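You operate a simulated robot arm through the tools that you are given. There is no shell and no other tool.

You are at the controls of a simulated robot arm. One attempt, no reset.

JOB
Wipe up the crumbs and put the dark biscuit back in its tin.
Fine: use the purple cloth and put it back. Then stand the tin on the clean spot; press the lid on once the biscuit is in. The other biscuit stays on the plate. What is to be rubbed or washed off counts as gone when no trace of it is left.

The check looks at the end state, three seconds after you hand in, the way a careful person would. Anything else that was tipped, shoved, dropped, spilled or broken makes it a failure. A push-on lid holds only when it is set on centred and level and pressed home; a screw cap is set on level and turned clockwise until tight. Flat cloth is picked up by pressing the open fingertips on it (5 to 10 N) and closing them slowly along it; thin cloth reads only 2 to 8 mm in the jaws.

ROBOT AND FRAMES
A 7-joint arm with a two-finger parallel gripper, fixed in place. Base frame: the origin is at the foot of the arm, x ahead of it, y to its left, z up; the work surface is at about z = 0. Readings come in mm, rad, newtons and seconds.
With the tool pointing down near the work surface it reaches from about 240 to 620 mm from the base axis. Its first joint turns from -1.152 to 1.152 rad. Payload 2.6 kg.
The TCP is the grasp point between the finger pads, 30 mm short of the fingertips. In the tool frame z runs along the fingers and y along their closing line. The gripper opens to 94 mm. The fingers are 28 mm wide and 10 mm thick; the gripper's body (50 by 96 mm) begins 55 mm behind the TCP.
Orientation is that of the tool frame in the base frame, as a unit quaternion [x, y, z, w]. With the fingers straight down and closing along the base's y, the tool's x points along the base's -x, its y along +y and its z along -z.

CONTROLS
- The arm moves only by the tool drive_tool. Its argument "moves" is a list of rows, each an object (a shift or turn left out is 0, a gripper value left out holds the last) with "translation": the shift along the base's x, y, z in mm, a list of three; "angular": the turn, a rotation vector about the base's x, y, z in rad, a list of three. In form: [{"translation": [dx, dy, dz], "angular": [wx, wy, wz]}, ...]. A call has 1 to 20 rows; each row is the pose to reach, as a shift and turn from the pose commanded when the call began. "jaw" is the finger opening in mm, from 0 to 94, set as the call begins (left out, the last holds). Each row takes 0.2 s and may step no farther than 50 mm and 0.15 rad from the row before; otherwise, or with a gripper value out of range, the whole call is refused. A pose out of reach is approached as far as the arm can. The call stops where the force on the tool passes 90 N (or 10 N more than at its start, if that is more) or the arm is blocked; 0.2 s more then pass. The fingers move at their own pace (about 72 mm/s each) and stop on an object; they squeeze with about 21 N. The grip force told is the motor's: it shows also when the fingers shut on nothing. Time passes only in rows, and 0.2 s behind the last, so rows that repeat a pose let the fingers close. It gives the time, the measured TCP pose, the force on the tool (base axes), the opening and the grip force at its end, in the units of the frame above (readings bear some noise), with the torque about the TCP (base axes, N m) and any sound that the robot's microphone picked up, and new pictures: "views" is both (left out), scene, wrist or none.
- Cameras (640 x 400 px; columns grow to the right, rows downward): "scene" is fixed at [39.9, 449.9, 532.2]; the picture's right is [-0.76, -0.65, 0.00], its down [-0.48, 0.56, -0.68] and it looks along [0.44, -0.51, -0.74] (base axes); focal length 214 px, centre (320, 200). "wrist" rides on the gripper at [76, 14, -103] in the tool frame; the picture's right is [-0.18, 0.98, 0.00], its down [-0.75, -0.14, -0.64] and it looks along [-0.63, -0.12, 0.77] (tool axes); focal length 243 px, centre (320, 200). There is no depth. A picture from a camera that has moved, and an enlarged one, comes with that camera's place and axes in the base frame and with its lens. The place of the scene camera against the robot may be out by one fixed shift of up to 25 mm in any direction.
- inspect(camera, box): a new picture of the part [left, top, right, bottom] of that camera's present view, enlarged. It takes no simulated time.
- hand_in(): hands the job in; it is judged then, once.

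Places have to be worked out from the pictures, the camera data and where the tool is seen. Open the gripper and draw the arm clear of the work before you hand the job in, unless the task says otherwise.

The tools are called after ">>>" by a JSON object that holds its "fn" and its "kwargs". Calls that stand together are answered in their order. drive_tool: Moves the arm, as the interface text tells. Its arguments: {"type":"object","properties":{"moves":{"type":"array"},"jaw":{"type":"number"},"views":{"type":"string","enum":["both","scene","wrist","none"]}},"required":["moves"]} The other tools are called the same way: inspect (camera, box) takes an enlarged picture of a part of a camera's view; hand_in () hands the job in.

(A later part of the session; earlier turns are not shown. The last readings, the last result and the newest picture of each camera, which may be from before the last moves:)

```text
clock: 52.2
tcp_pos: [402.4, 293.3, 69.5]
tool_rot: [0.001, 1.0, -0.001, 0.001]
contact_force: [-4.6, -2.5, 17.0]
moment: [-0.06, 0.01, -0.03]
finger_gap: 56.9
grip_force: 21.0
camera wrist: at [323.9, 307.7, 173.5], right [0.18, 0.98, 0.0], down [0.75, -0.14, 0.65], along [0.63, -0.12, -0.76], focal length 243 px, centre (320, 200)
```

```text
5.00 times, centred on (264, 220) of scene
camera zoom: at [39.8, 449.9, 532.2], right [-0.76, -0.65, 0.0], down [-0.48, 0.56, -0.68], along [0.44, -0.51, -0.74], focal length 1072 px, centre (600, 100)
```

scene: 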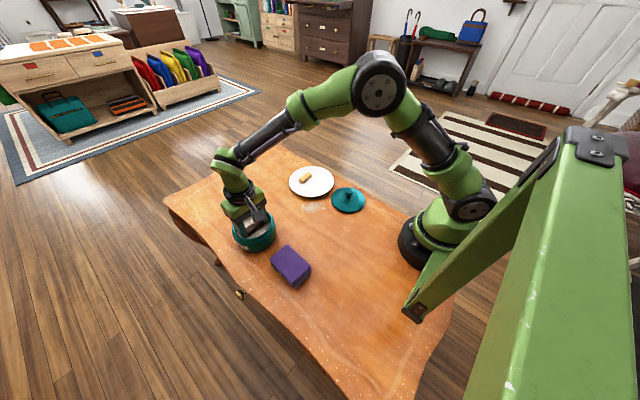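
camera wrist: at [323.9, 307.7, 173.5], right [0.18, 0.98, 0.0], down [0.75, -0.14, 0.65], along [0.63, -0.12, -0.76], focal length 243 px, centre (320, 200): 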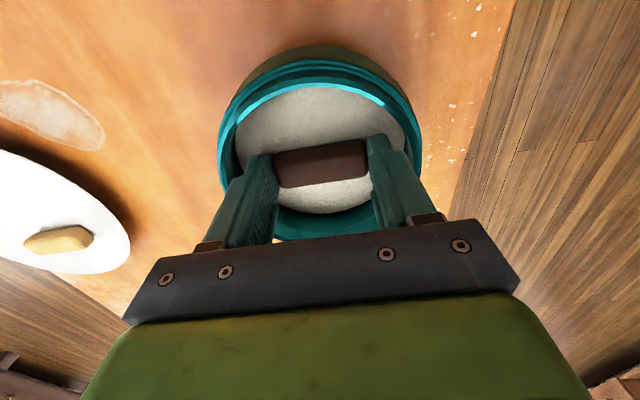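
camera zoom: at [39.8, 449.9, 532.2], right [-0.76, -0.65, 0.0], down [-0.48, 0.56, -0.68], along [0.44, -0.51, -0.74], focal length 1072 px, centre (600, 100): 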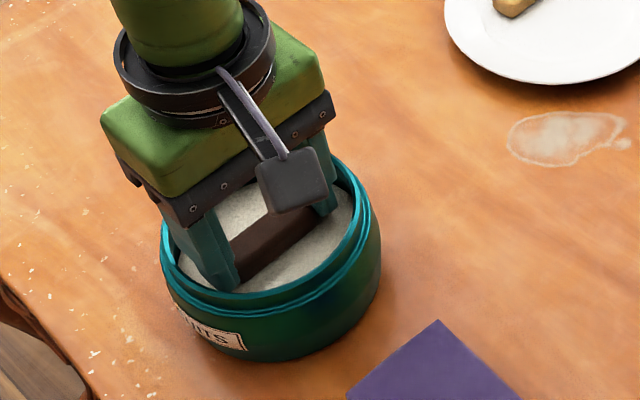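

The biscuit is resting on the tin's floor with contact force. I'll ease up 2 mm, open slightly to 68 mm, and withdraw.

>>> {"fn": "drive_tool", "kwargs": {"moves": [{"translation": [0, 0, 1.5]}, {"translation": [0, 0, 1.5]}], "views": "none"}}

>>> {"fn": "drive_tool", "kwargs": {"moves": [{"translation": [0, 0, 0]}, {"translation": [0, 0, 0]}, {"translation": [0, 0, 0]}, {"translation": [0, 0, 20]}, {"translation": [0, 0, 60]}, {"translation": [0, 0, 105]}, {"translation": [0, 0, 150]}, {"translation": [0, 0, 150]}], "jaw": 68}}

>>> {"fn": "inspect", "kwargs": {"camera": "wrist", "box": [220, 20, 412, 140]}}

>>> {"fn": "inspect", "kwargs": {"camera": "scene", "box": [200, 180, 328, 260]}}

```text
clock: 52.8
tcp_pos: [401.5, 292.6, 70.9]
tool_rot: [-0.001, 1.0, -0.001, 0.002]
contact_force: [2.2, 2.9, 8.0]
moment: [0.19, -0.17, 0.0]
finger_gap: 56.6
grip_force: 20.8
```

```text
clock: 54.6
tcp_pos: [401.4, 293.3, 218.6]
tool_rot: [0.0, 1.0, -0.002, 0.001]
contact_force: [-0.1, -0.6, -0.3]
moment: [0.01, -0.04, 0.0]
finger_gap: 67.9
grip_force: 0.0
camera wrist: at [323.9, 307.3, 322.4], right [0.18, 0.98, 0.0], down [0.75, -0.14, 0.64], along [0.63, -0.12, -0.77], focal length 243 px, centre (320, 200)
```

scene: 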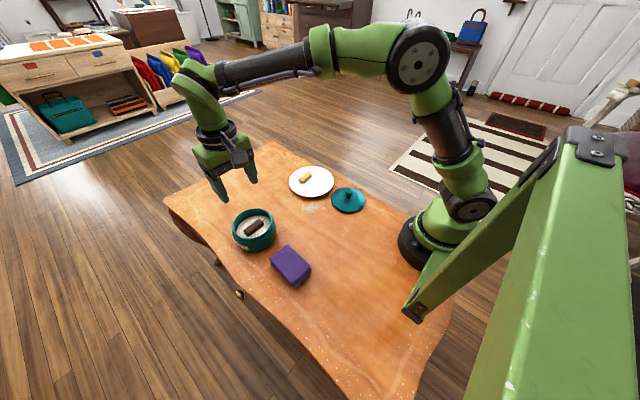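
wrist: 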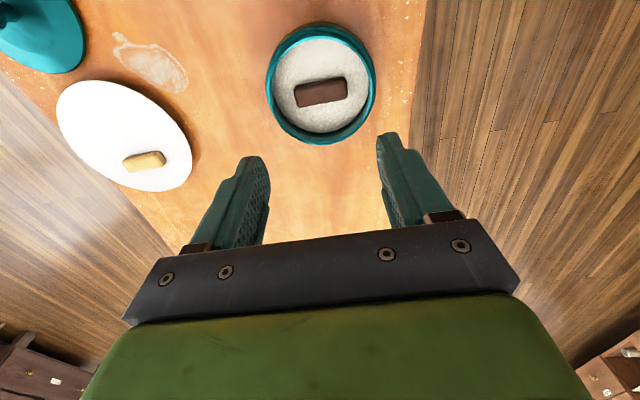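

```text
3.33 times, centred on (316, 80) of wrist
camera zoom: at [323.9, 307.3, 322.4], right [0.18, 0.98, 0.0], down [0.75, -0.14, 0.64], along [0.63, -0.12, -0.77], focal length 809 px, centre (333, 600)
```

zoom: 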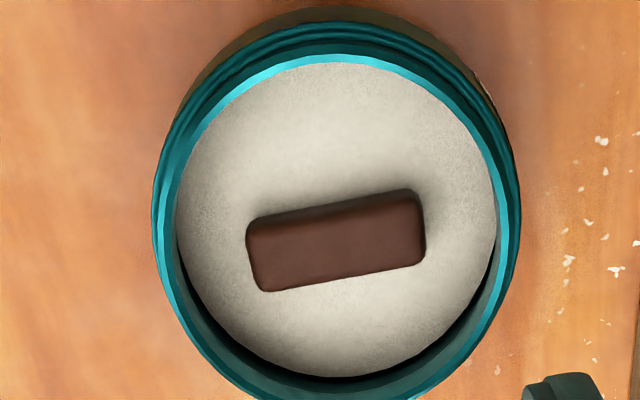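

```text
5.00 times, centred on (264, 220) of scene
camera zoom: at [39.9, 449.9, 532.2], right [-0.76, -0.65, 0.0], down [-0.48, 0.56, -0.68], along [0.44, -0.51, -0.74], focal length 1072 px, centre (600, 100)
```

zoom: 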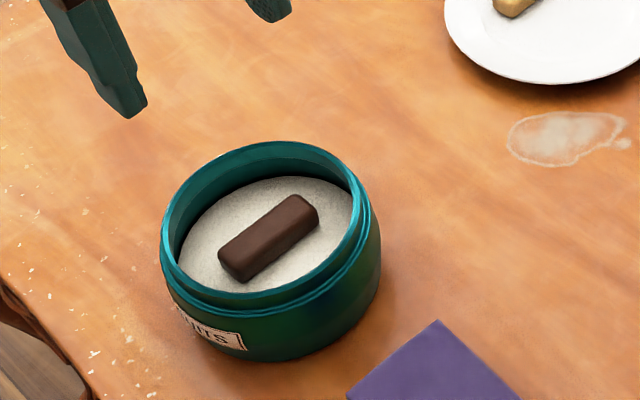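

The dark biscuit lies flat in the tin. I'll move over toward the lid near (283, -4) to measure its knob.

>>> {"fn": "drive_tool", "kwargs": {"moves": [{"translation": [-15, -40, 0]}, {"translation": [-31, -80, 0]}, {"translation": [-47, -120, 0]}, {"translation": [-63, -160, 0]}, {"translation": [-79, -200, 0]}, {"translation": [-95, -240, 0]}, {"translation": [-110, -275, -5]}, {"translation": [-118, -296, -20]}, {"translation": [-118, -296, -40]}, {"translation": [-118, -296, -40]}]}}

>>> {"fn": "inspect", "kwargs": {"camera": "wrist", "box": [220, 10, 412, 130]}}

>>> {"fn": "inspect", "kwargs": {"camera": "scene", "box": [300, 165, 396, 225]}}

```text
clock: 56.8
tcp_pos: [283.1, -3.9, 180.7]
tool_rot: [-0.001, 1.0, -0.002, 0.001]
contact_force: [-0.9, -0.6, 0.4]
moment: [0.0, -0.01, 0.0]
finger_gap: 67.9
grip_force: 0.1
camera wrist: at [205.9, 11.3, 282.9], right [0.18, 0.98, 0.0], down [0.75, -0.14, 0.64], along [0.63, -0.12, -0.77], focal length 243 px, centre (320, 200)
```

scene: 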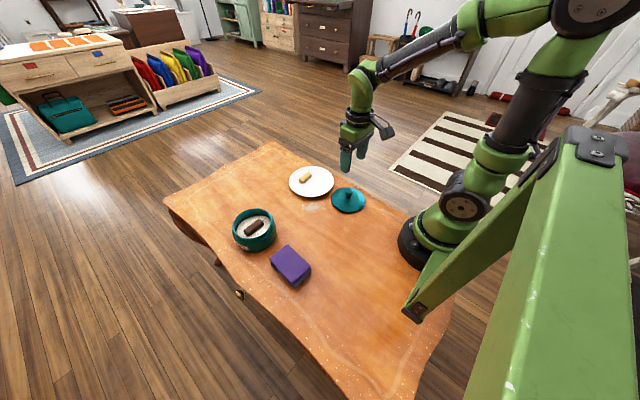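
wrist: 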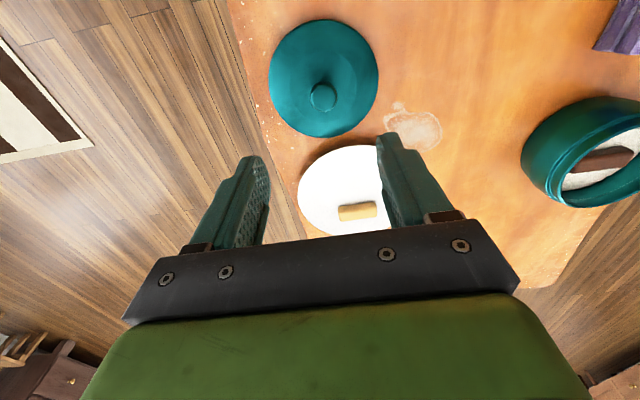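

```text
3.33 times, centred on (316, 70) of wrist
camera zoom: at [205.9, 11.3, 282.9], right [0.18, 0.98, 0.0], down [0.75, -0.14, 0.64], along [0.63, -0.12, -0.77], focal length 809 px, centre (333, 633)
```

zoom: 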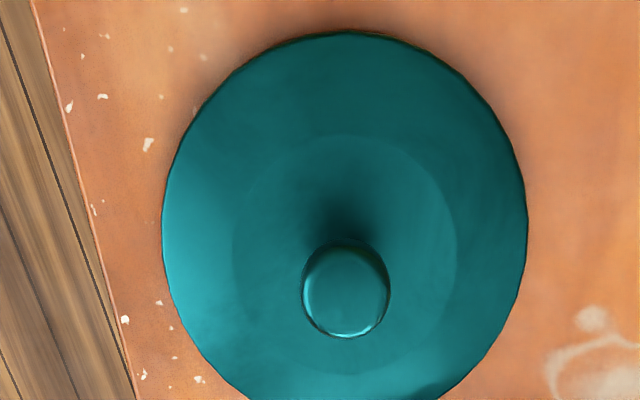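

```text
6.67 times, centred on (348, 195) of scene
camera zoom: at [39.9, 449.9, 532.2], right [-0.76, -0.65, 0.0], down [-0.48, 0.56, -0.68], along [0.44, -0.51, -0.74], focal length 1430 px, centre (133, 233)
```

zoom: 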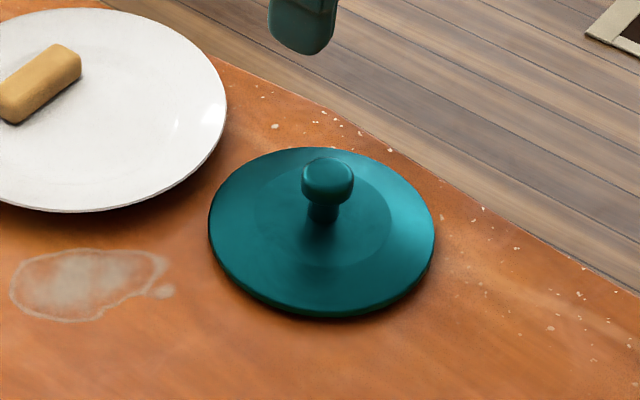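

The lid is about 112 mm across with its centre near (280, 1). That's about -3 mm in x and +5 mm in y from the tool, and the knob is about 25 mm wide. I'll shift and descend partway to verify.

>>> {"fn": "drive_tool", "kwargs": {"moves": [{"translation": [-1, 2, -35]}, {"translation": [-3, 5, -70]}, {"translation": [-3, 5, -90]}, {"translation": [-3, 5, -90]}], "jaw": 60}}

>>> {"fn": "inspect", "kwargs": {"camera": "wrist", "box": [200, 40, 456, 200]}}

>>> {"fn": "inspect", "kwargs": {"camera": "scene", "box": [300, 165, 396, 225]}}

```text
clock: 57.8
tcp_pos: [280.8, 3.4, 89.9]
tool_rot: [0.0, 1.0, -0.002, 0.001]
contact_force: [0.5, 0.7, 0.3]
moment: [0.02, 0.02, -0.02]
finger_gap: 59.8
grip_force: 0.1
camera wrist: at [203.7, 17.8, 192.9], right [0.18, 0.98, 0.0], down [0.75, -0.14, 0.64], along [0.63, -0.12, -0.77], focal length 243 px, centre (320, 200)
```

scene: 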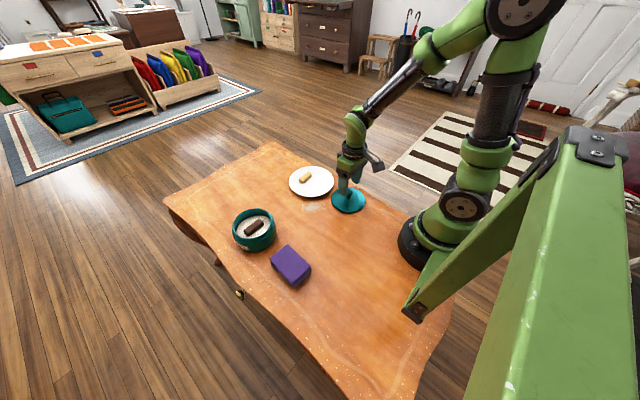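
wrist: 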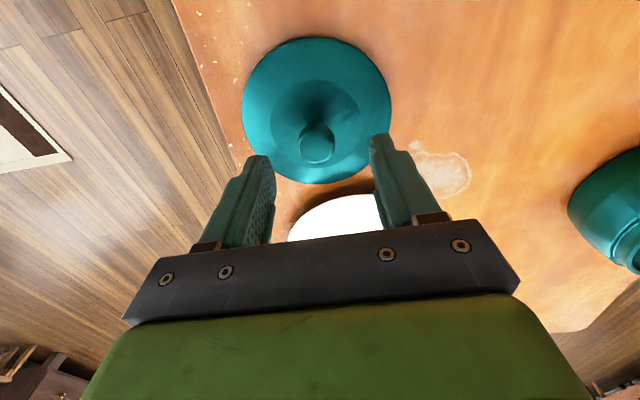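

```text
2.50 times, centred on (328, 120) of wrist
camera zoom: at [203.7, 17.8, 192.9], right [0.18, 0.98, 0.0], down [0.75, -0.14, 0.64], along [0.63, -0.12, -0.77], focal length 606 px, centre (300, 400)
```

zoom: 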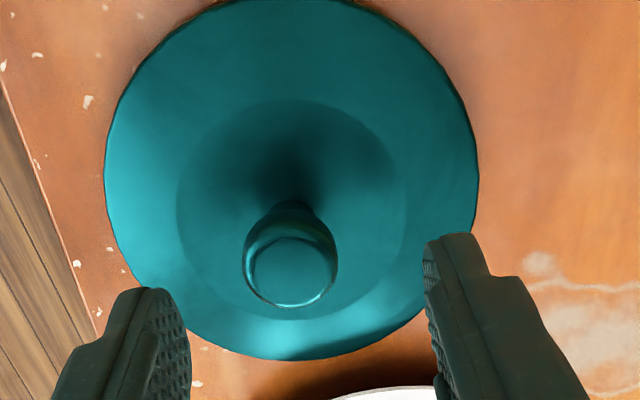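

```text
6.67 times, centred on (348, 195) of scene
camera zoom: at [39.9, 449.9, 532.2], right [-0.76, -0.65, 0.0], down [-0.48, 0.56, -0.68], along [0.44, -0.51, -0.74], focal length 1430 px, centre (133, 233)
```

zoom: 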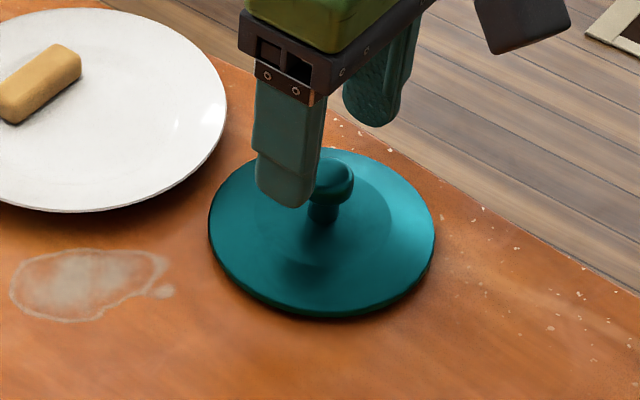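

Both views agree that the lid centre is about 1.3 mm nearer the base than the tool, and the knob top is at about z 46. I'll lower so the pads straddle the knob head with the tips about 20 mm above the table.

>>> {"fn": "drive_tool", "kwargs": {"moves": [{"translation": [-1.3, -1, -20]}, {"translation": [-1.3, -1, -35]}, {"translation": [-1.3, -1, -40]}, {"translation": [-1.3, -1, -40]}]}}

>>> {"fn": "inspect", "kwargs": {"camera": "wrist", "box": [200, 60, 456, 220]}}

>>> {"fn": "inspect", "kwargs": {"camera": "scene", "box": [300, 165, 396, 225]}}

```text
clock: 58.8
tcp_pos: [277.7, 0.7, 50.7]
tool_rot: [-0.001, 1.0, -0.002, 0.001]
contact_force: [0.8, 0.0, 0.5]
moment: [0.02, 0.0, -0.01]
finger_gap: 60.2
grip_force: 0.0
camera wrist: at [201.9, 15.7, 153.4], right [0.18, 0.98, 0.0], down [0.75, -0.14, 0.64], along [0.63, -0.12, -0.77], focal length 243 px, centre (320, 200)
```

scene: 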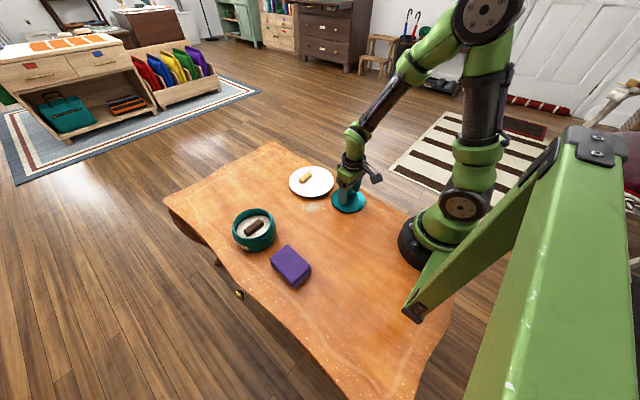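
wrist: 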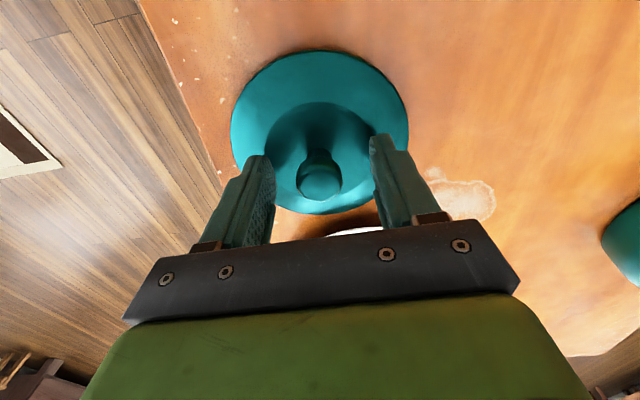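

```text
2.50 times, centred on (328, 140) of wrist
camera zoom: at [201.9, 15.7, 153.4], right [0.18, 0.98, 0.0], down [0.75, -0.14, 0.64], along [0.63, -0.12, -0.77], focal length 606 px, centre (300, 350)
```

zoom: 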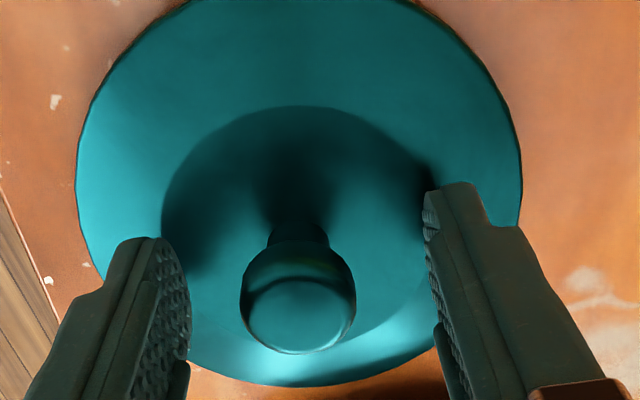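

```text
6.67 times, centred on (348, 195) of scene
camera zoom: at [39.9, 449.9, 532.2], right [-0.76, -0.65, 0.0], down [-0.48, 0.56, -0.68], along [0.44, -0.51, -0.74], focal length 1430 px, centre (133, 233)
```

zoom: 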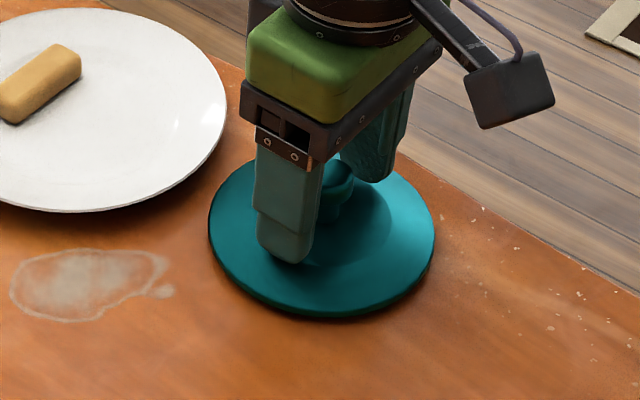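

The knob is centred between the pads to within about 1 mm. I'll close on it.

>>> {"fn": "drive_tool", "kwargs": {"moves": [{"translation": [0, 0, 0]}, {"translation": [0, 0, 0]}, {"translation": [0, 0, 0]}, {"translation": [0, 0, 0]}], "jaw": 12}}

>>> {"fn": "inspect", "kwargs": {"camera": "wrist", "box": [200, 60, 456, 220]}}

>>> {"fn": "inspect", "kwargs": {"camera": "scene", "box": [300, 165, 396, 225]}}

```text
clock: 59.8
tcp_pos: [279.2, 0.0, 50.7]
tool_rot: [0.0, 1.0, -0.001, 0.0]
contact_force: [0.5, 1.3, -0.2]
moment: [0.05, 0.04, 0.04]
finger_gap: 24.7
grip_force: 21.3
camera wrist: at [202.0, 15.7, 153.6], right [0.18, 0.98, 0.0], down [0.75, -0.14, 0.64], along [0.63, -0.12, -0.77], focal length 243 px, centre (320, 200)
```

scene: 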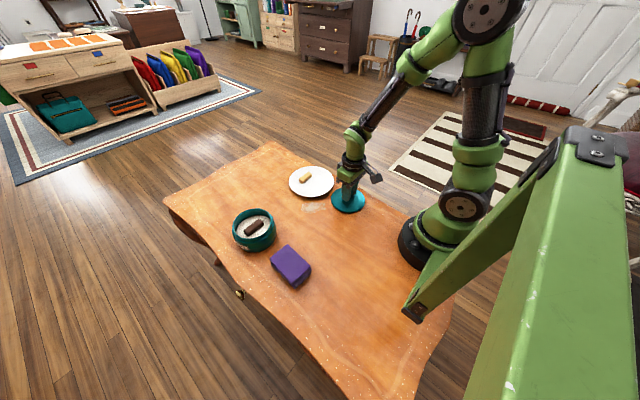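
wrist: 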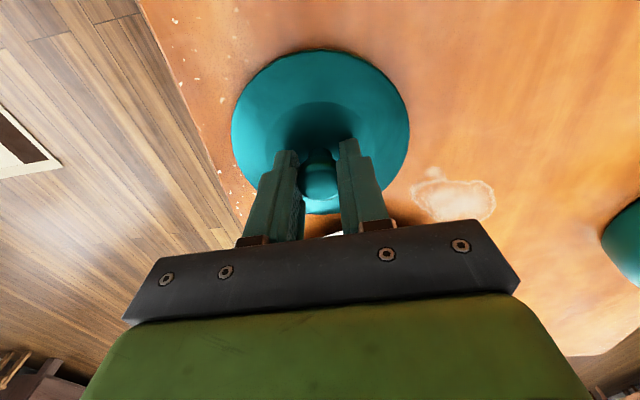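

```text
2.50 times, centred on (328, 140) of wrist
camera zoom: at [202.0, 15.7, 153.6], right [0.18, 0.98, 0.0], down [0.75, -0.14, 0.64], along [0.63, -0.12, -0.77], focal length 606 px, centre (300, 350)
```

zoom: 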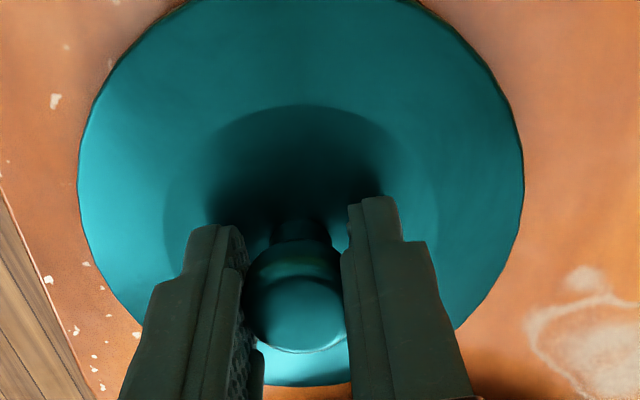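

```text
6.67 times, centred on (348, 195) of scene
camera zoom: at [39.9, 449.9, 532.2], right [-0.76, -0.65, 0.0], down [-0.48, 0.56, -0.68], along [0.44, -0.51, -0.74], focal length 1430 px, centre (133, 233)
```

zoom: 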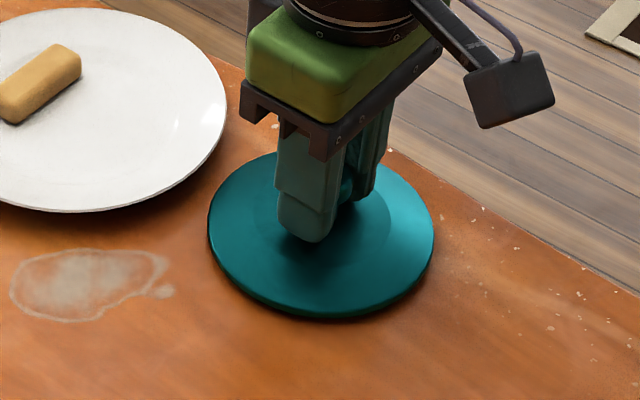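

The knob is gripped at 24.7 mm. I'll lift the lid and check that it hangs level.

>>> {"fn": "drive_tool", "kwargs": {"moves": [{"translation": [0, 0, 5]}, {"translation": [0, 0, 20]}, {"translation": [0, 0, 50]}, {"translation": [0, 0, 85]}, {"translation": [0, 0, 105]}, {"translation": [0, 0, 105]}, {"translation": [0, 0, 105]}]}}

>>> {"fn": "inspect", "kwargs": {"camera": "scene", "box": [292, 125, 404, 195]}}

>>> {"fn": "inspect", "kwargs": {"camera": "wrist", "box": [200, 40, 456, 200]}}

```text
clock: 61.4
tcp_pos: [279.6, 0.9, 154.1]
tool_rot: [0.0, 1.0, -0.002, 0.001]
contact_force: [0.0, -0.3, -1.0]
moment: [-0.03, 0.02, 0.05]
finger_gap: 24.6
grip_force: 21.0
camera wrist: at [201.5, 15.9, 257.6], right [0.18, 0.98, 0.0], down [0.75, -0.14, 0.64], along [0.63, -0.12, -0.77], focal length 243 px, centre (320, 200)
```

scene: 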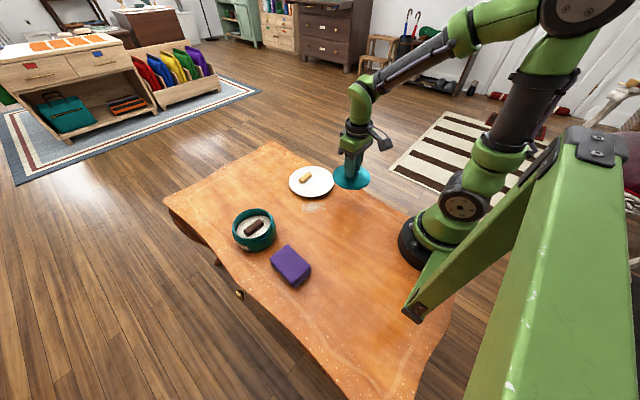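
wrist: 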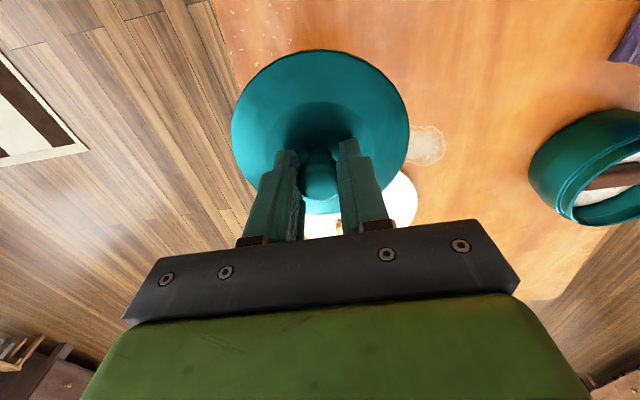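

```text
5.71 times, centred on (348, 160) of scene
camera zoom: at [39.9, 449.9, 532.2], right [-0.76, -0.65, 0.0], down [-0.48, 0.56, -0.68], along [0.44, -0.51, -0.74], focal length 1226 px, centre (160, 429)
```

zoom: 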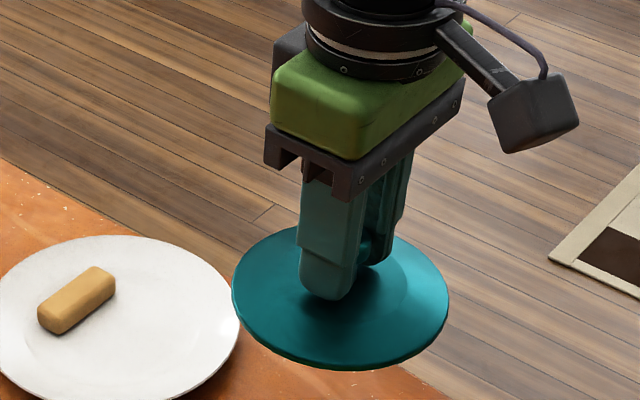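

```text
2.50 times, centred on (328, 120) of wrist
camera zoom: at [201.5, 15.9, 257.6], right [0.18, 0.98, 0.0], down [0.75, -0.14, 0.64], along [0.63, -0.12, -0.77], focal length 606 px, centre (300, 400)
```

zoom: 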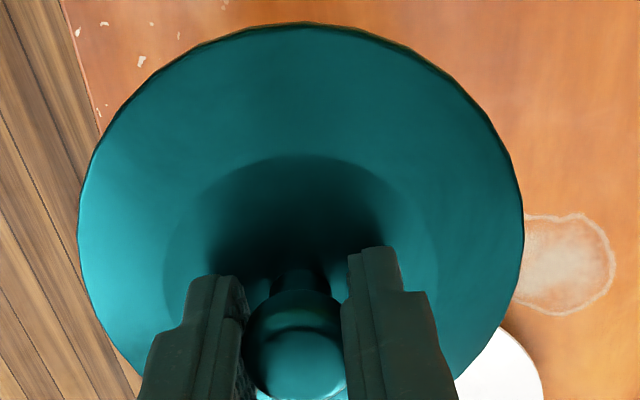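

The lid hangs level and centred in the grip. I'll carry it above the tin and hover there to check centring with both cameras before setting it down.

>>> {"fn": "drive_tool", "kwargs": {"moves": [{"translation": [10, 25, 0]}, {"translation": [25, 60, 0]}, {"translation": [42, 100, 0]}, {"translation": [58, 138, 0]}, {"translation": [74, 176, 0]}, {"translation": [90, 214, 0]}, {"translation": [106, 250, 0]}, {"translation": [118, 278, 0]}, {"translation": [124.3, 292, 0]}, {"translation": [124.3, 292, -15]}, {"translation": [124.3, 292, -30]}, {"translation": [124.3, 292, -30]}, {"translation": [124.3, 292, -30]}]}}

>>> {"fn": "inspect", "kwargs": {"camera": "scene", "box": [206, 175, 318, 245]}}

>>> {"fn": "inspect", "kwargs": {"camera": "wrist", "box": [200, 20, 456, 180]}}

```text
clock: 64.2
tcp_pos: [402.8, 291.9, 124.3]
tool_rot: [0.0, 1.0, -0.002, 0.001]
contact_force: [0.9, -0.1, -1.1]
moment: [-0.01, 0.04, 0.03]
finger_gap: 25.2
grip_force: 21.0
camera wrist: at [325.5, 306.9, 227.6], right [0.18, 0.98, 0.0], down [0.75, -0.14, 0.64], along [0.63, -0.12, -0.77], focal length 243 px, centre (320, 200)
```

scene: 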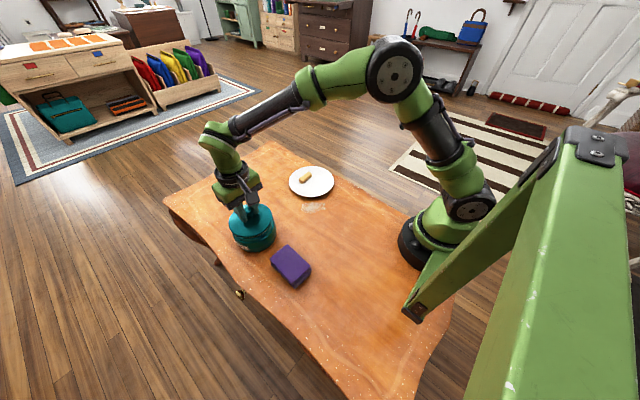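
wrist: 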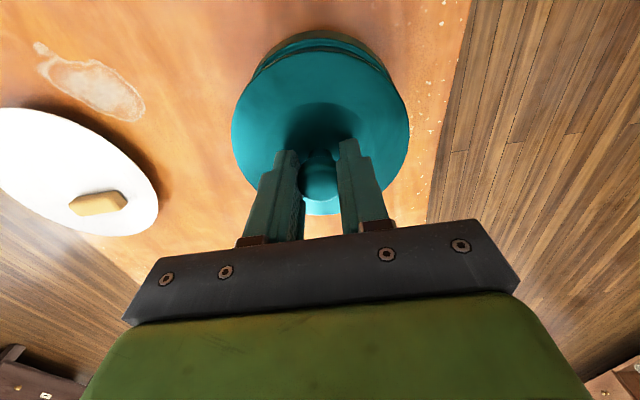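

```text
5.71 times, centred on (262, 210) of scene
camera zoom: at [39.9, 449.9, 532.2], right [-0.76, -0.65, 0.0], down [-0.48, 0.56, -0.68], along [0.44, -0.51, -0.74], focal length 1226 px, centre (651, 143)
```

zoom: 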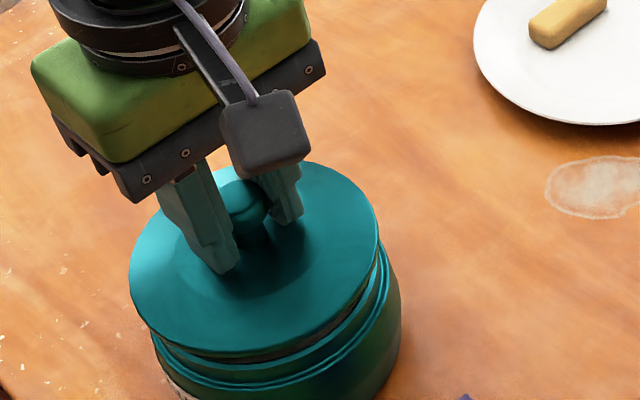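

```text
2.50 times, centred on (328, 100) of wrist
camera zoom: at [325.5, 306.9, 227.6], right [0.18, 0.98, 0.0], down [0.75, -0.14, 0.64], along [0.63, -0.12, -0.77], focal length 606 px, centre (300, 450)
```

zoom: 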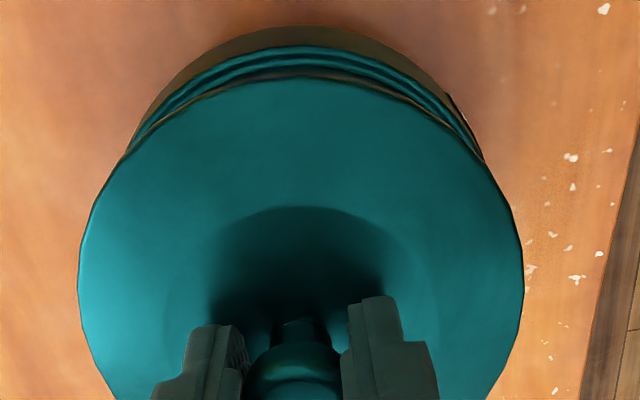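

In the wrist view the tin sits about 1 mm toward +y of the lid, while x looks nearly aligned. I'll zoom further to measure the edges precisely.

>>> {"fn": "inspect", "kwargs": {"camera": "scene", "box": [220, 203, 284, 243]}}

>>> {"fn": "inspect", "kwargs": {"camera": "wrist", "box": [225, 25, 417, 145]}}

```text
10.00 times, centred on (252, 223) of scene
camera zoom: at [39.9, 449.9, 532.2], right [-0.76, -0.65, 0.0], down [-0.48, 0.56, -0.68], along [0.44, -0.51, -0.74], focal length 2145 px, centre (1000, -30)
```

zoom: 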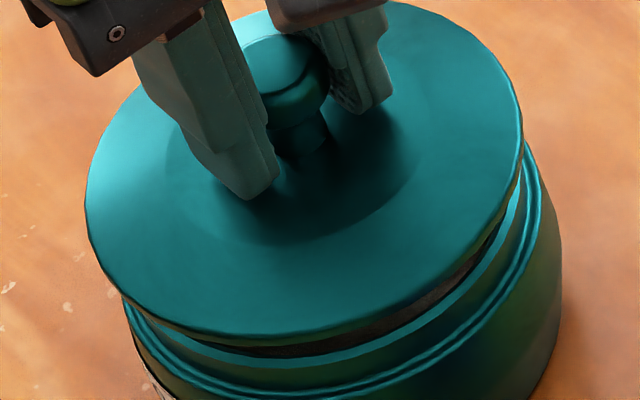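

```text
3.33 times, centred on (321, 85) of wrist
camera zoom: at [325.5, 306.9, 227.6], right [0.18, 0.98, 0.0], down [0.75, -0.14, 0.64], along [0.63, -0.12, -0.77], focal length 809 px, centre (317, 583)
```

zoom: 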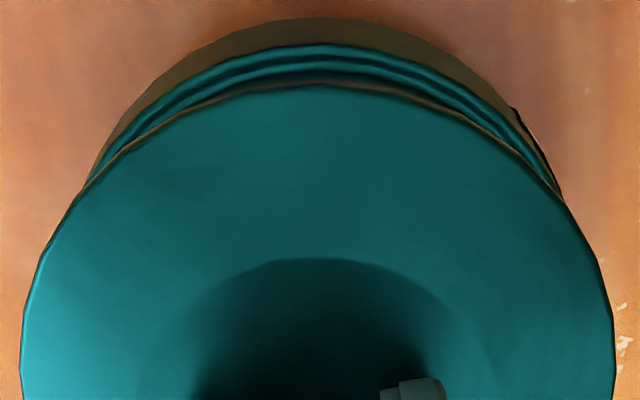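

The measurements from both cameras agree to about 1 mm: the lid should shift -1 mm in x and +1 mm in y. I'll apply that and lower gently toward the rim.

>>> {"fn": "drive_tool", "kwargs": {"moves": [{"translation": [-1, 1, 0]}, {"translation": [-1, 1, -6]}, {"translation": [-1, 1, -12]}, {"translation": [-1, 1, -12]}, {"translation": [-1, 1, -12]}]}}

>>> {"fn": "inspect", "kwargs": {"camera": "scene", "box": [220, 203, 284, 243]}}

>>> {"fn": "inspect", "kwargs": {"camera": "wrist", "box": [225, 25, 417, 145]}}

```text
clock: 65.4
tcp_pos: [401.4, 293.4, 114.1]
tool_rot: [0.0, 1.0, -0.002, 0.001]
contact_force: [-0.4, -0.1, 0.5]
moment: [-0.02, 0.04, -0.01]
finger_gap: 24.9
grip_force: 21.6
camera wrist: at [323.5, 308.5, 216.5], right [0.18, 0.98, 0.0], down [0.75, -0.14, 0.64], along [0.63, -0.12, -0.77], focal length 243 px, centre (320, 200)
```

scene: 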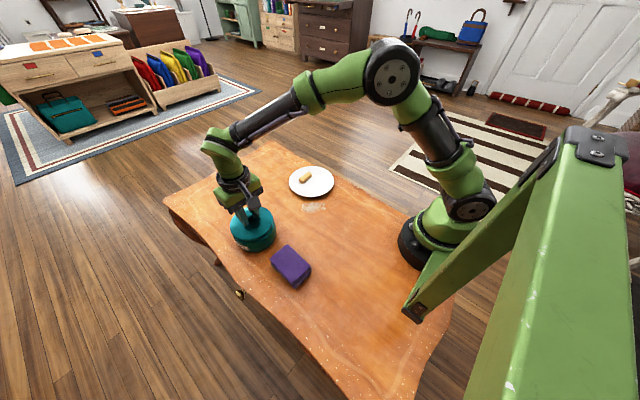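
wrist: 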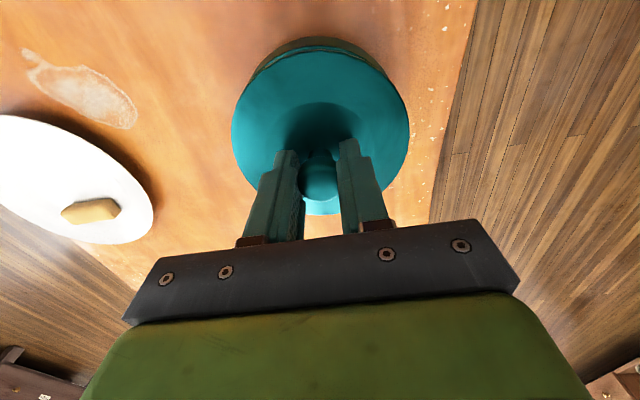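

```text
10.00 times, centred on (252, 223) of scene
camera zoom: at [39.9, 449.9, 532.2], right [-0.76, -0.65, 0.0], down [-0.48, 0.56, -0.68], along [0.44, -0.51, -0.74], focal length 2145 px, centre (1000, -30)
```

zoom: 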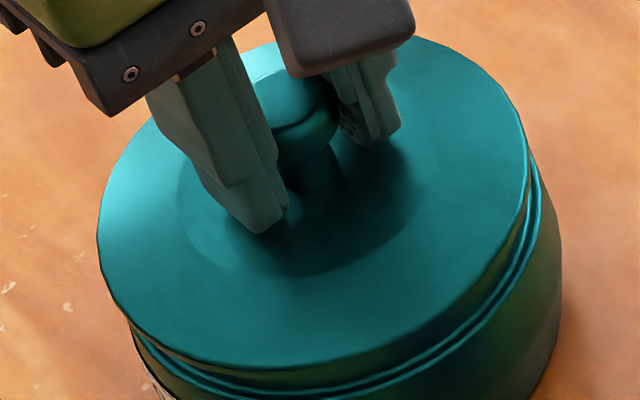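

```text
3.33 times, centred on (321, 85) of wrist
camera zoom: at [323.5, 308.5, 216.5], right [0.18, 0.98, 0.0], down [0.75, -0.14, 0.64], along [0.63, -0.12, -0.77], focal length 809 px, centre (317, 583)
```

zoom: 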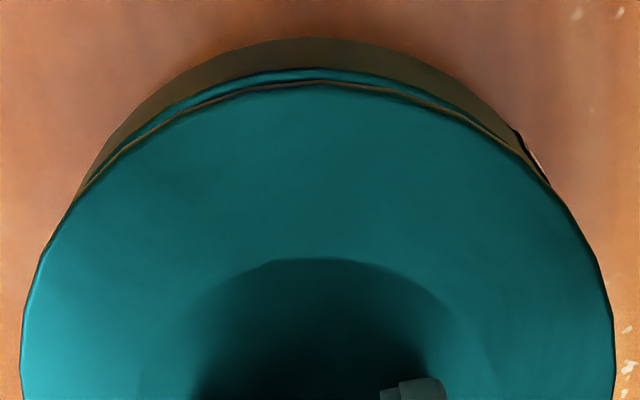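

The lid looks centred now, with a residual of about 0.5 mm in y. I'll correct that and keep lowering in small steps until it contacts.

>>> {"fn": "drive_tool", "kwargs": {"moves": [{"translation": [0, -0.5, -2]}, {"translation": [0, -0.5, -4]}, {"translation": [0, -0.5, -4]}], "views": "none"}}

>>> {"fn": "drive_tool", "kwargs": {"moves": [{"translation": [0, 0, -1.5]}, {"translation": [0, 0, -3]}, {"translation": [0, 0, -3]}]}}

>>> {"fn": "inspect", "kwargs": {"camera": "scene", "box": [220, 203, 284, 243]}}

>>> {"fn": "inspect", "kwargs": {"camera": "wrist", "box": [225, 25, 417, 145]}}

```text
clock: 66.2
tcp_pos: [401.4, 292.5, 110.8]
tool_rot: [0.0, 1.0, -0.002, 0.001]
contact_force: [-4.7, -2.8, 13.0]
moment: [0.06, 0.14, -0.01]
finger_gap: 25.1
grip_force: 21.1
heard: snap
```

```text
clock: 67.0
tcp_pos: [402.2, 292.7, 107.3]
tool_rot: [0.0, 1.0, -0.001, 0.002]
contact_force: [3.1, -1.7, 12.8]
moment: [0.08, -0.13, 0.03]
finger_gap: 24.8
grip_force: 21.0
camera wrist: at [324.6, 308.0, 209.8], right [0.18, 0.98, 0.0], down [0.75, -0.14, 0.65], along [0.64, -0.12, -0.76], focal length 243 px, centre (320, 200)
```

scene: 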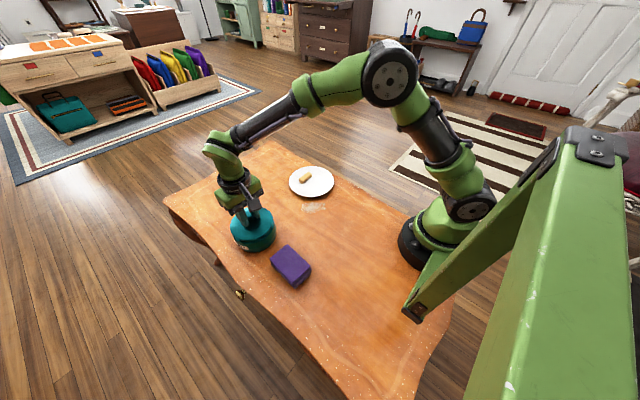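
wrist: 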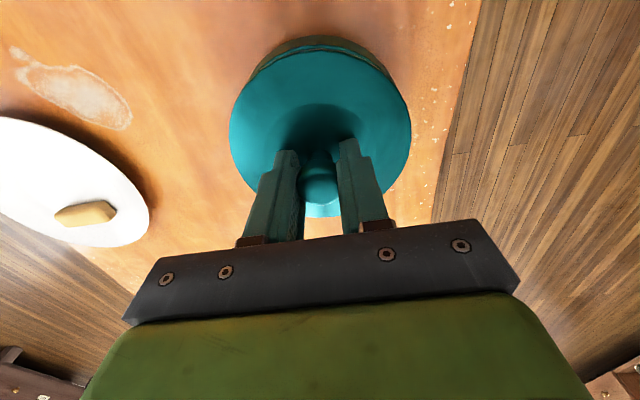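

```text
10.00 times, centred on (252, 223) of scene
camera zoom: at [39.8, 449.9, 532.2], right [-0.76, -0.65, 0.0], down [-0.48, 0.56, -0.68], along [0.44, -0.51, -0.74], focal length 2145 px, centre (1000, -30)
```

zoom: 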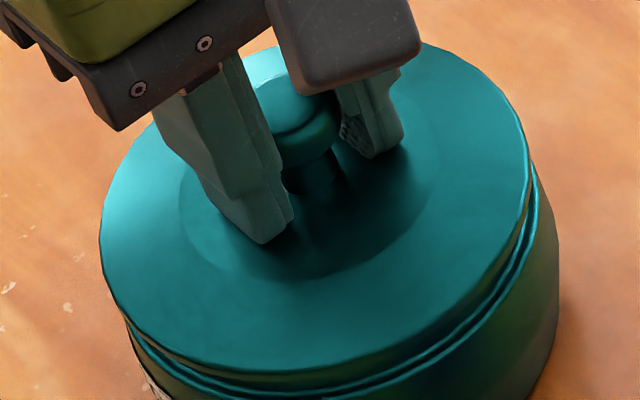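

```text
3.33 times, centred on (321, 85) of wrist
camera zoom: at [324.6, 308.0, 209.8], right [0.18, 0.98, 0.0], down [0.75, -0.14, 0.65], along [0.64, -0.12, -0.76], focal length 809 px, centre (317, 583)
```

zoom: 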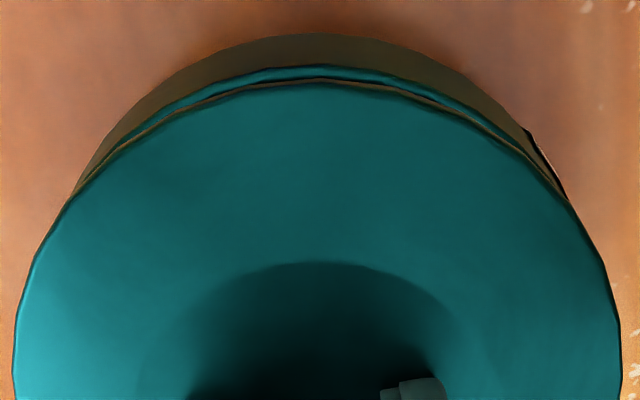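

I heard a snap at the first contact, so the lid has pressed on, and it looks even all around. I'll release the knob, rise, and then press once on the knob top with closed fingers to confirm it's home.

>>> {"fn": "drive_tool", "kwargs": {"moves": [{"translation": [0, 0, 3]}, {"translation": [0, 0, 3]}], "views": "none"}}

>>> {"fn": "drive_tool", "kwargs": {"moves": [{"translation": [0, 0, 0]}, {"translation": [0, 0, 0]}, {"translation": [0, 0, 0]}, {"translation": [0, 0, 15]}, {"translation": [0, 0, 40]}, {"translation": [0, 0, 50]}, {"translation": [0, 0, 50]}], "jaw": 60}}

>>> {"fn": "inspect", "kwargs": {"camera": "scene", "box": [220, 203, 284, 243]}}

>>> {"fn": "inspect", "kwargs": {"camera": "wrist", "box": [200, 30, 456, 190]}}

```text
clock: 67.6
tcp_pos: [400.9, 293.7, 108.5]
tool_rot: [0.0, 1.0, -0.003, -0.001]
contact_force: [-0.3, -0.3, 1.2]
moment: [-0.04, 0.02, -0.02]
finger_gap: 24.8
grip_force: 21.4
heard: snap
```

```text
clock: 69.2
tcp_pos: [403.2, 293.5, 158.9]
tool_rot: [0.0, 1.0, -0.002, 0.0]
contact_force: [0.2, -0.9, -0.1]
moment: [0.01, 0.01, -0.03]
finger_gap: 59.9
grip_force: 0.0
heard: snap
camera wrist: at [324.9, 308.8, 262.9], right [0.18, 0.98, 0.0], down [0.75, -0.14, 0.64], along [0.63, -0.12, -0.76], focal length 243 px, centre (320, 200)
```

scene: 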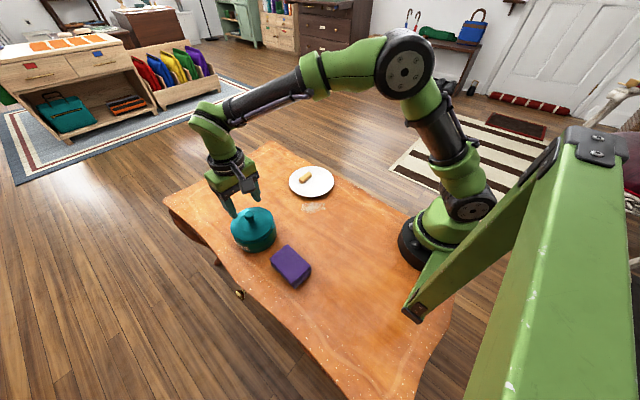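
wrist: 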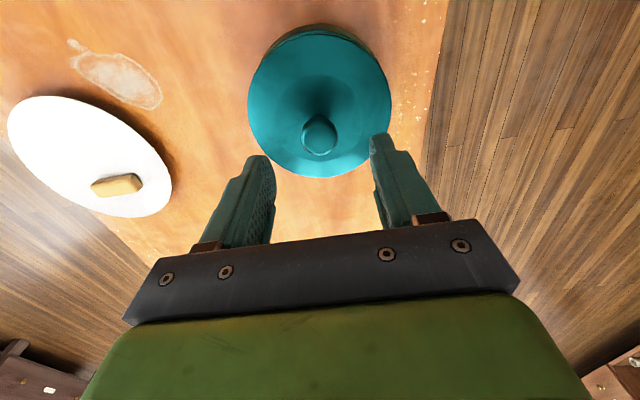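

```text
10.00 times, centred on (252, 223) of scene
camera zoom: at [39.9, 449.9, 532.2], right [-0.76, -0.65, 0.0], down [-0.48, 0.56, -0.68], along [0.44, -0.51, -0.74], focal length 2145 px, centre (1000, -30)
```

zoom: 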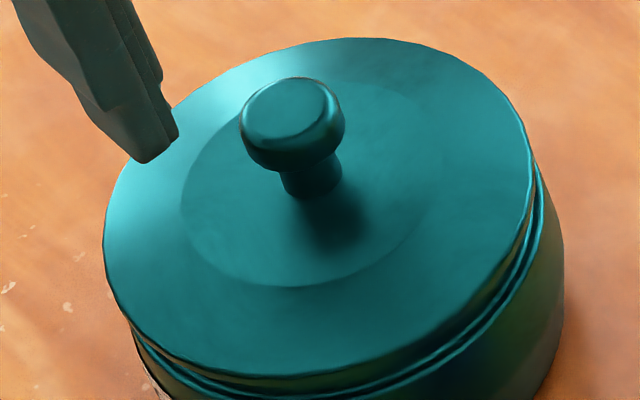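

```text
2.50 times, centred on (328, 110) of wrist
camera zoom: at [324.9, 308.8, 262.9], right [0.18, 0.98, 0.0], down [0.75, -0.14, 0.64], along [0.63, -0.12, -0.76], focal length 606 px, centre (300, 425)
```

zoom: 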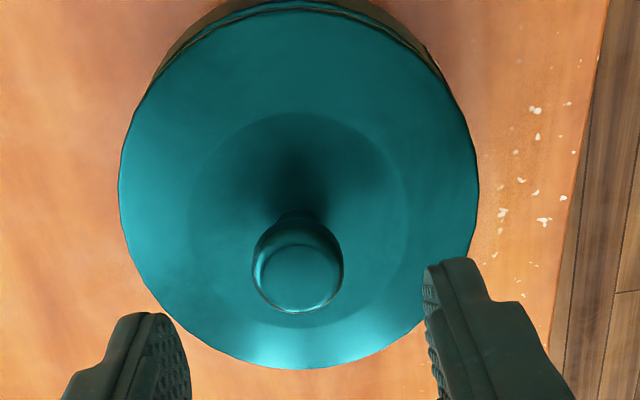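

More snap sounds came while easing up and releasing, so I can't assume the lid is still home. I'll close the fingers and press firmly on the top of the knob.

>>> {"fn": "drive_tool", "kwargs": {"moves": [{"translation": [0, 0, 0]}, {"translation": [0, 0, 0]}, {"translation": [0, 0, 0]}, {"translation": [0, 0, -10]}, {"translation": [0, 0, -18]}, {"translation": [0, 0, -18]}], "jaw": 0}}

>>> {"fn": "inspect", "kwargs": {"camera": "scene", "box": [220, 193, 284, 233]}}

>>> {"fn": "inspect", "kwargs": {"camera": "wrist", "box": [200, 50, 456, 210]}}

```text
clock: 70.6
tcp_pos: [402.4, 294.2, 141.2]
tool_rot: [0.0, 1.0, -0.001, 0.0]
contact_force: [0.0, -0.4, -0.1]
moment: [0.0, 0.0, -0.05]
finger_gap: 0.1
grip_force: 21.1
camera wrist: at [324.9, 308.4, 244.2], right [0.18, 0.98, 0.0], down [0.75, -0.14, 0.64], along [0.63, -0.12, -0.77], focal length 243 px, centre (320, 200)
```

scene: 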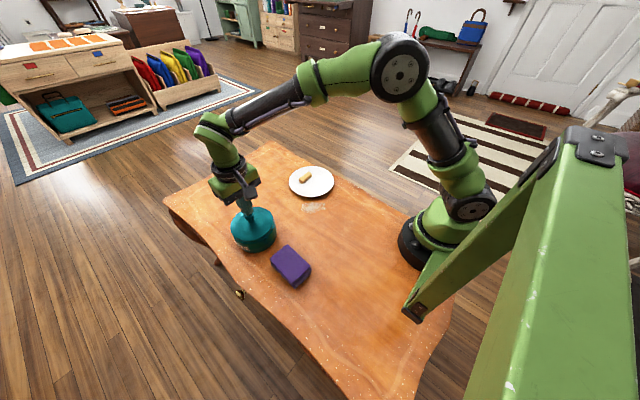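
wrist: 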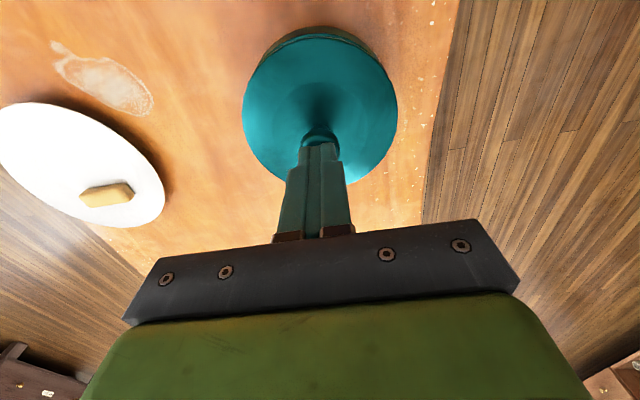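

```text
10.00 times, centred on (252, 213) of scene
camera zoom: at [39.9, 449.9, 532.2], right [-0.76, -0.65, 0.0], down [-0.48, 0.56, -0.68], along [0.44, -0.51, -0.74], focal length 2145 px, centre (1000, 70)
```

zoom: 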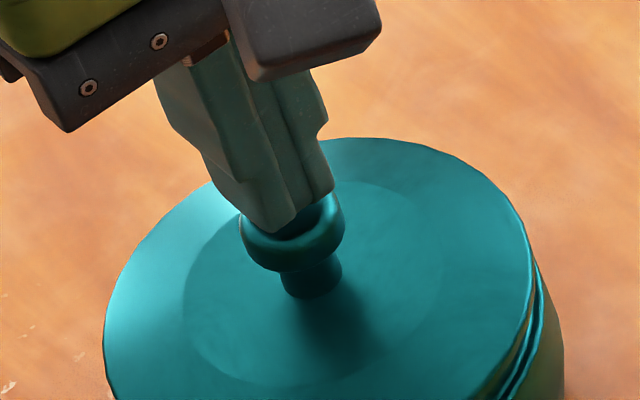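

```text
2.50 times, centred on (328, 130) of wrist
camera zoom: at [324.9, 308.4, 244.2], right [0.18, 0.98, 0.0], down [0.75, -0.14, 0.64], along [0.63, -0.12, -0.77], focal length 606 px, centre (300, 375)
```

zoom: 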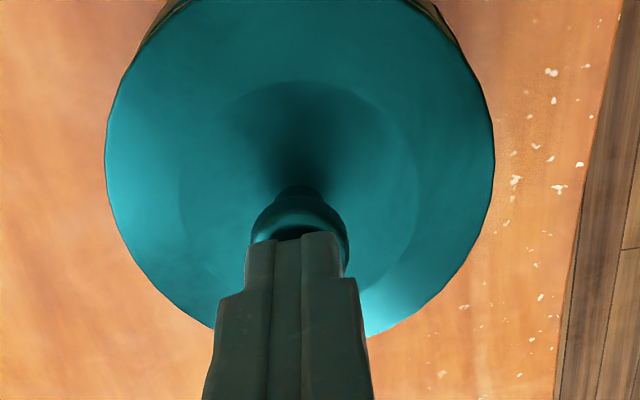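

The closed fingertips are right over the knob. I'll press down step by step while watching the force and sound.

>>> {"fn": "drive_tool", "kwargs": {"moves": [{"translation": [0, 0, -2]}, {"translation": [0, 0, -4]}, {"translation": [0, 0, -4]}], "views": "none"}}

>>> {"fn": "drive_tool", "kwargs": {"moves": [{"translation": [0, 0, -1]}, {"translation": [0, 0, -2]}, {"translation": [0, 0, -2]}], "views": "none"}}

```text
clock: 71.4
tcp_pos: [401.5, 294.3, 137.9]
tool_rot: [0.0, 1.0, -0.001, 0.002]
contact_force: [-2.1, -1.6, 11.2]
moment: [-0.08, 0.15, 0.03]
finger_gap: 0.0
grip_force: 20.9
```

```text
clock: 72.2
tcp_pos: [403.5, 293.2, 138.0]
tool_rot: [0.001, 1.0, -0.001, 0.003]
contact_force: [-9.8, -9.3, 34.1]
moment: [-0.31, 0.51, 0.01]
finger_gap: 0.3
grip_force: 21.2
```

The force is 34 N with no further motion, so it seems to be seated. I'll press a little more to be sure.

>>> {"fn": "drive_tool", "kwargs": {"moves": [{"translation": [0.5, 0.5, -1]}, {"translation": [1, 1, -2.5]}, {"translation": [1, 1, -2.5]}]}}

>>> {"fn": "inspect", "kwargs": {"camera": "scene", "box": [220, 203, 284, 243]}}

```text
clock: 73.0
tcp_pos: [404.4, 295.7, 136.8]
tool_rot: [0.001, 1.0, 0.0, 0.005]
contact_force: [-12.7, -9.4, 45.1]
moment: [-0.29, 0.68, 0.03]
finger_gap: 0.0
grip_force: 20.9
camera wrist: at [325.5, 309.3, 240.3], right [0.18, 0.98, 0.0], down [0.75, -0.14, 0.65], along [0.64, -0.12, -0.76], focal length 243 px, centre (320, 200)
```

scene: 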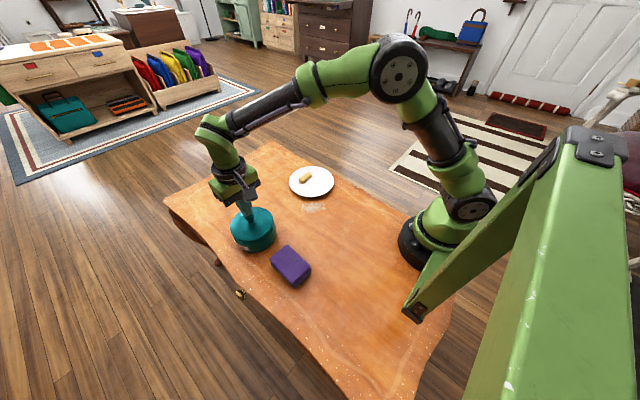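
wrist: 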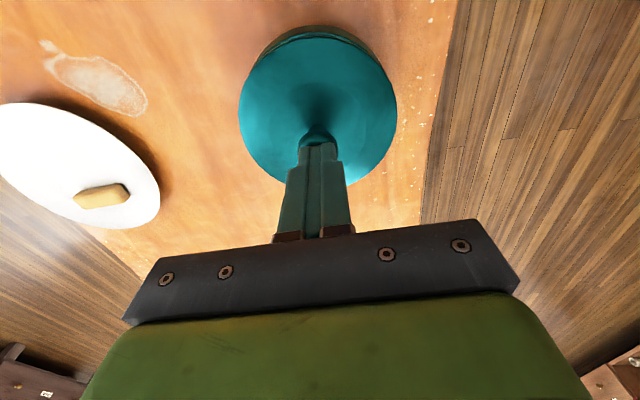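

```text
10.00 times, centred on (252, 223) of scene
camera zoom: at [39.7, 449.8, 532.3], right [-0.76, -0.65, 0.0], down [-0.48, 0.56, -0.68], along [0.44, -0.51, -0.74], focal length 2145 px, centre (1000, -30)
```

zoom: 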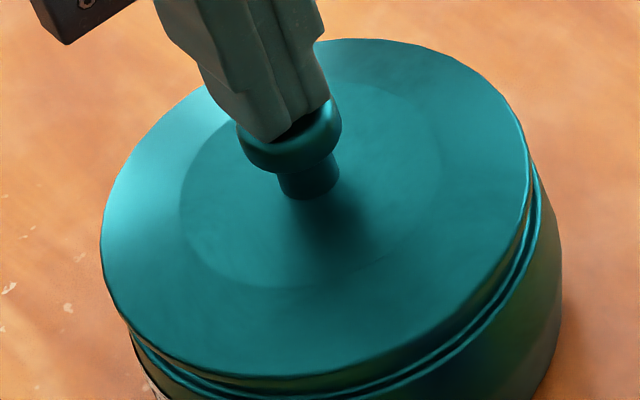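

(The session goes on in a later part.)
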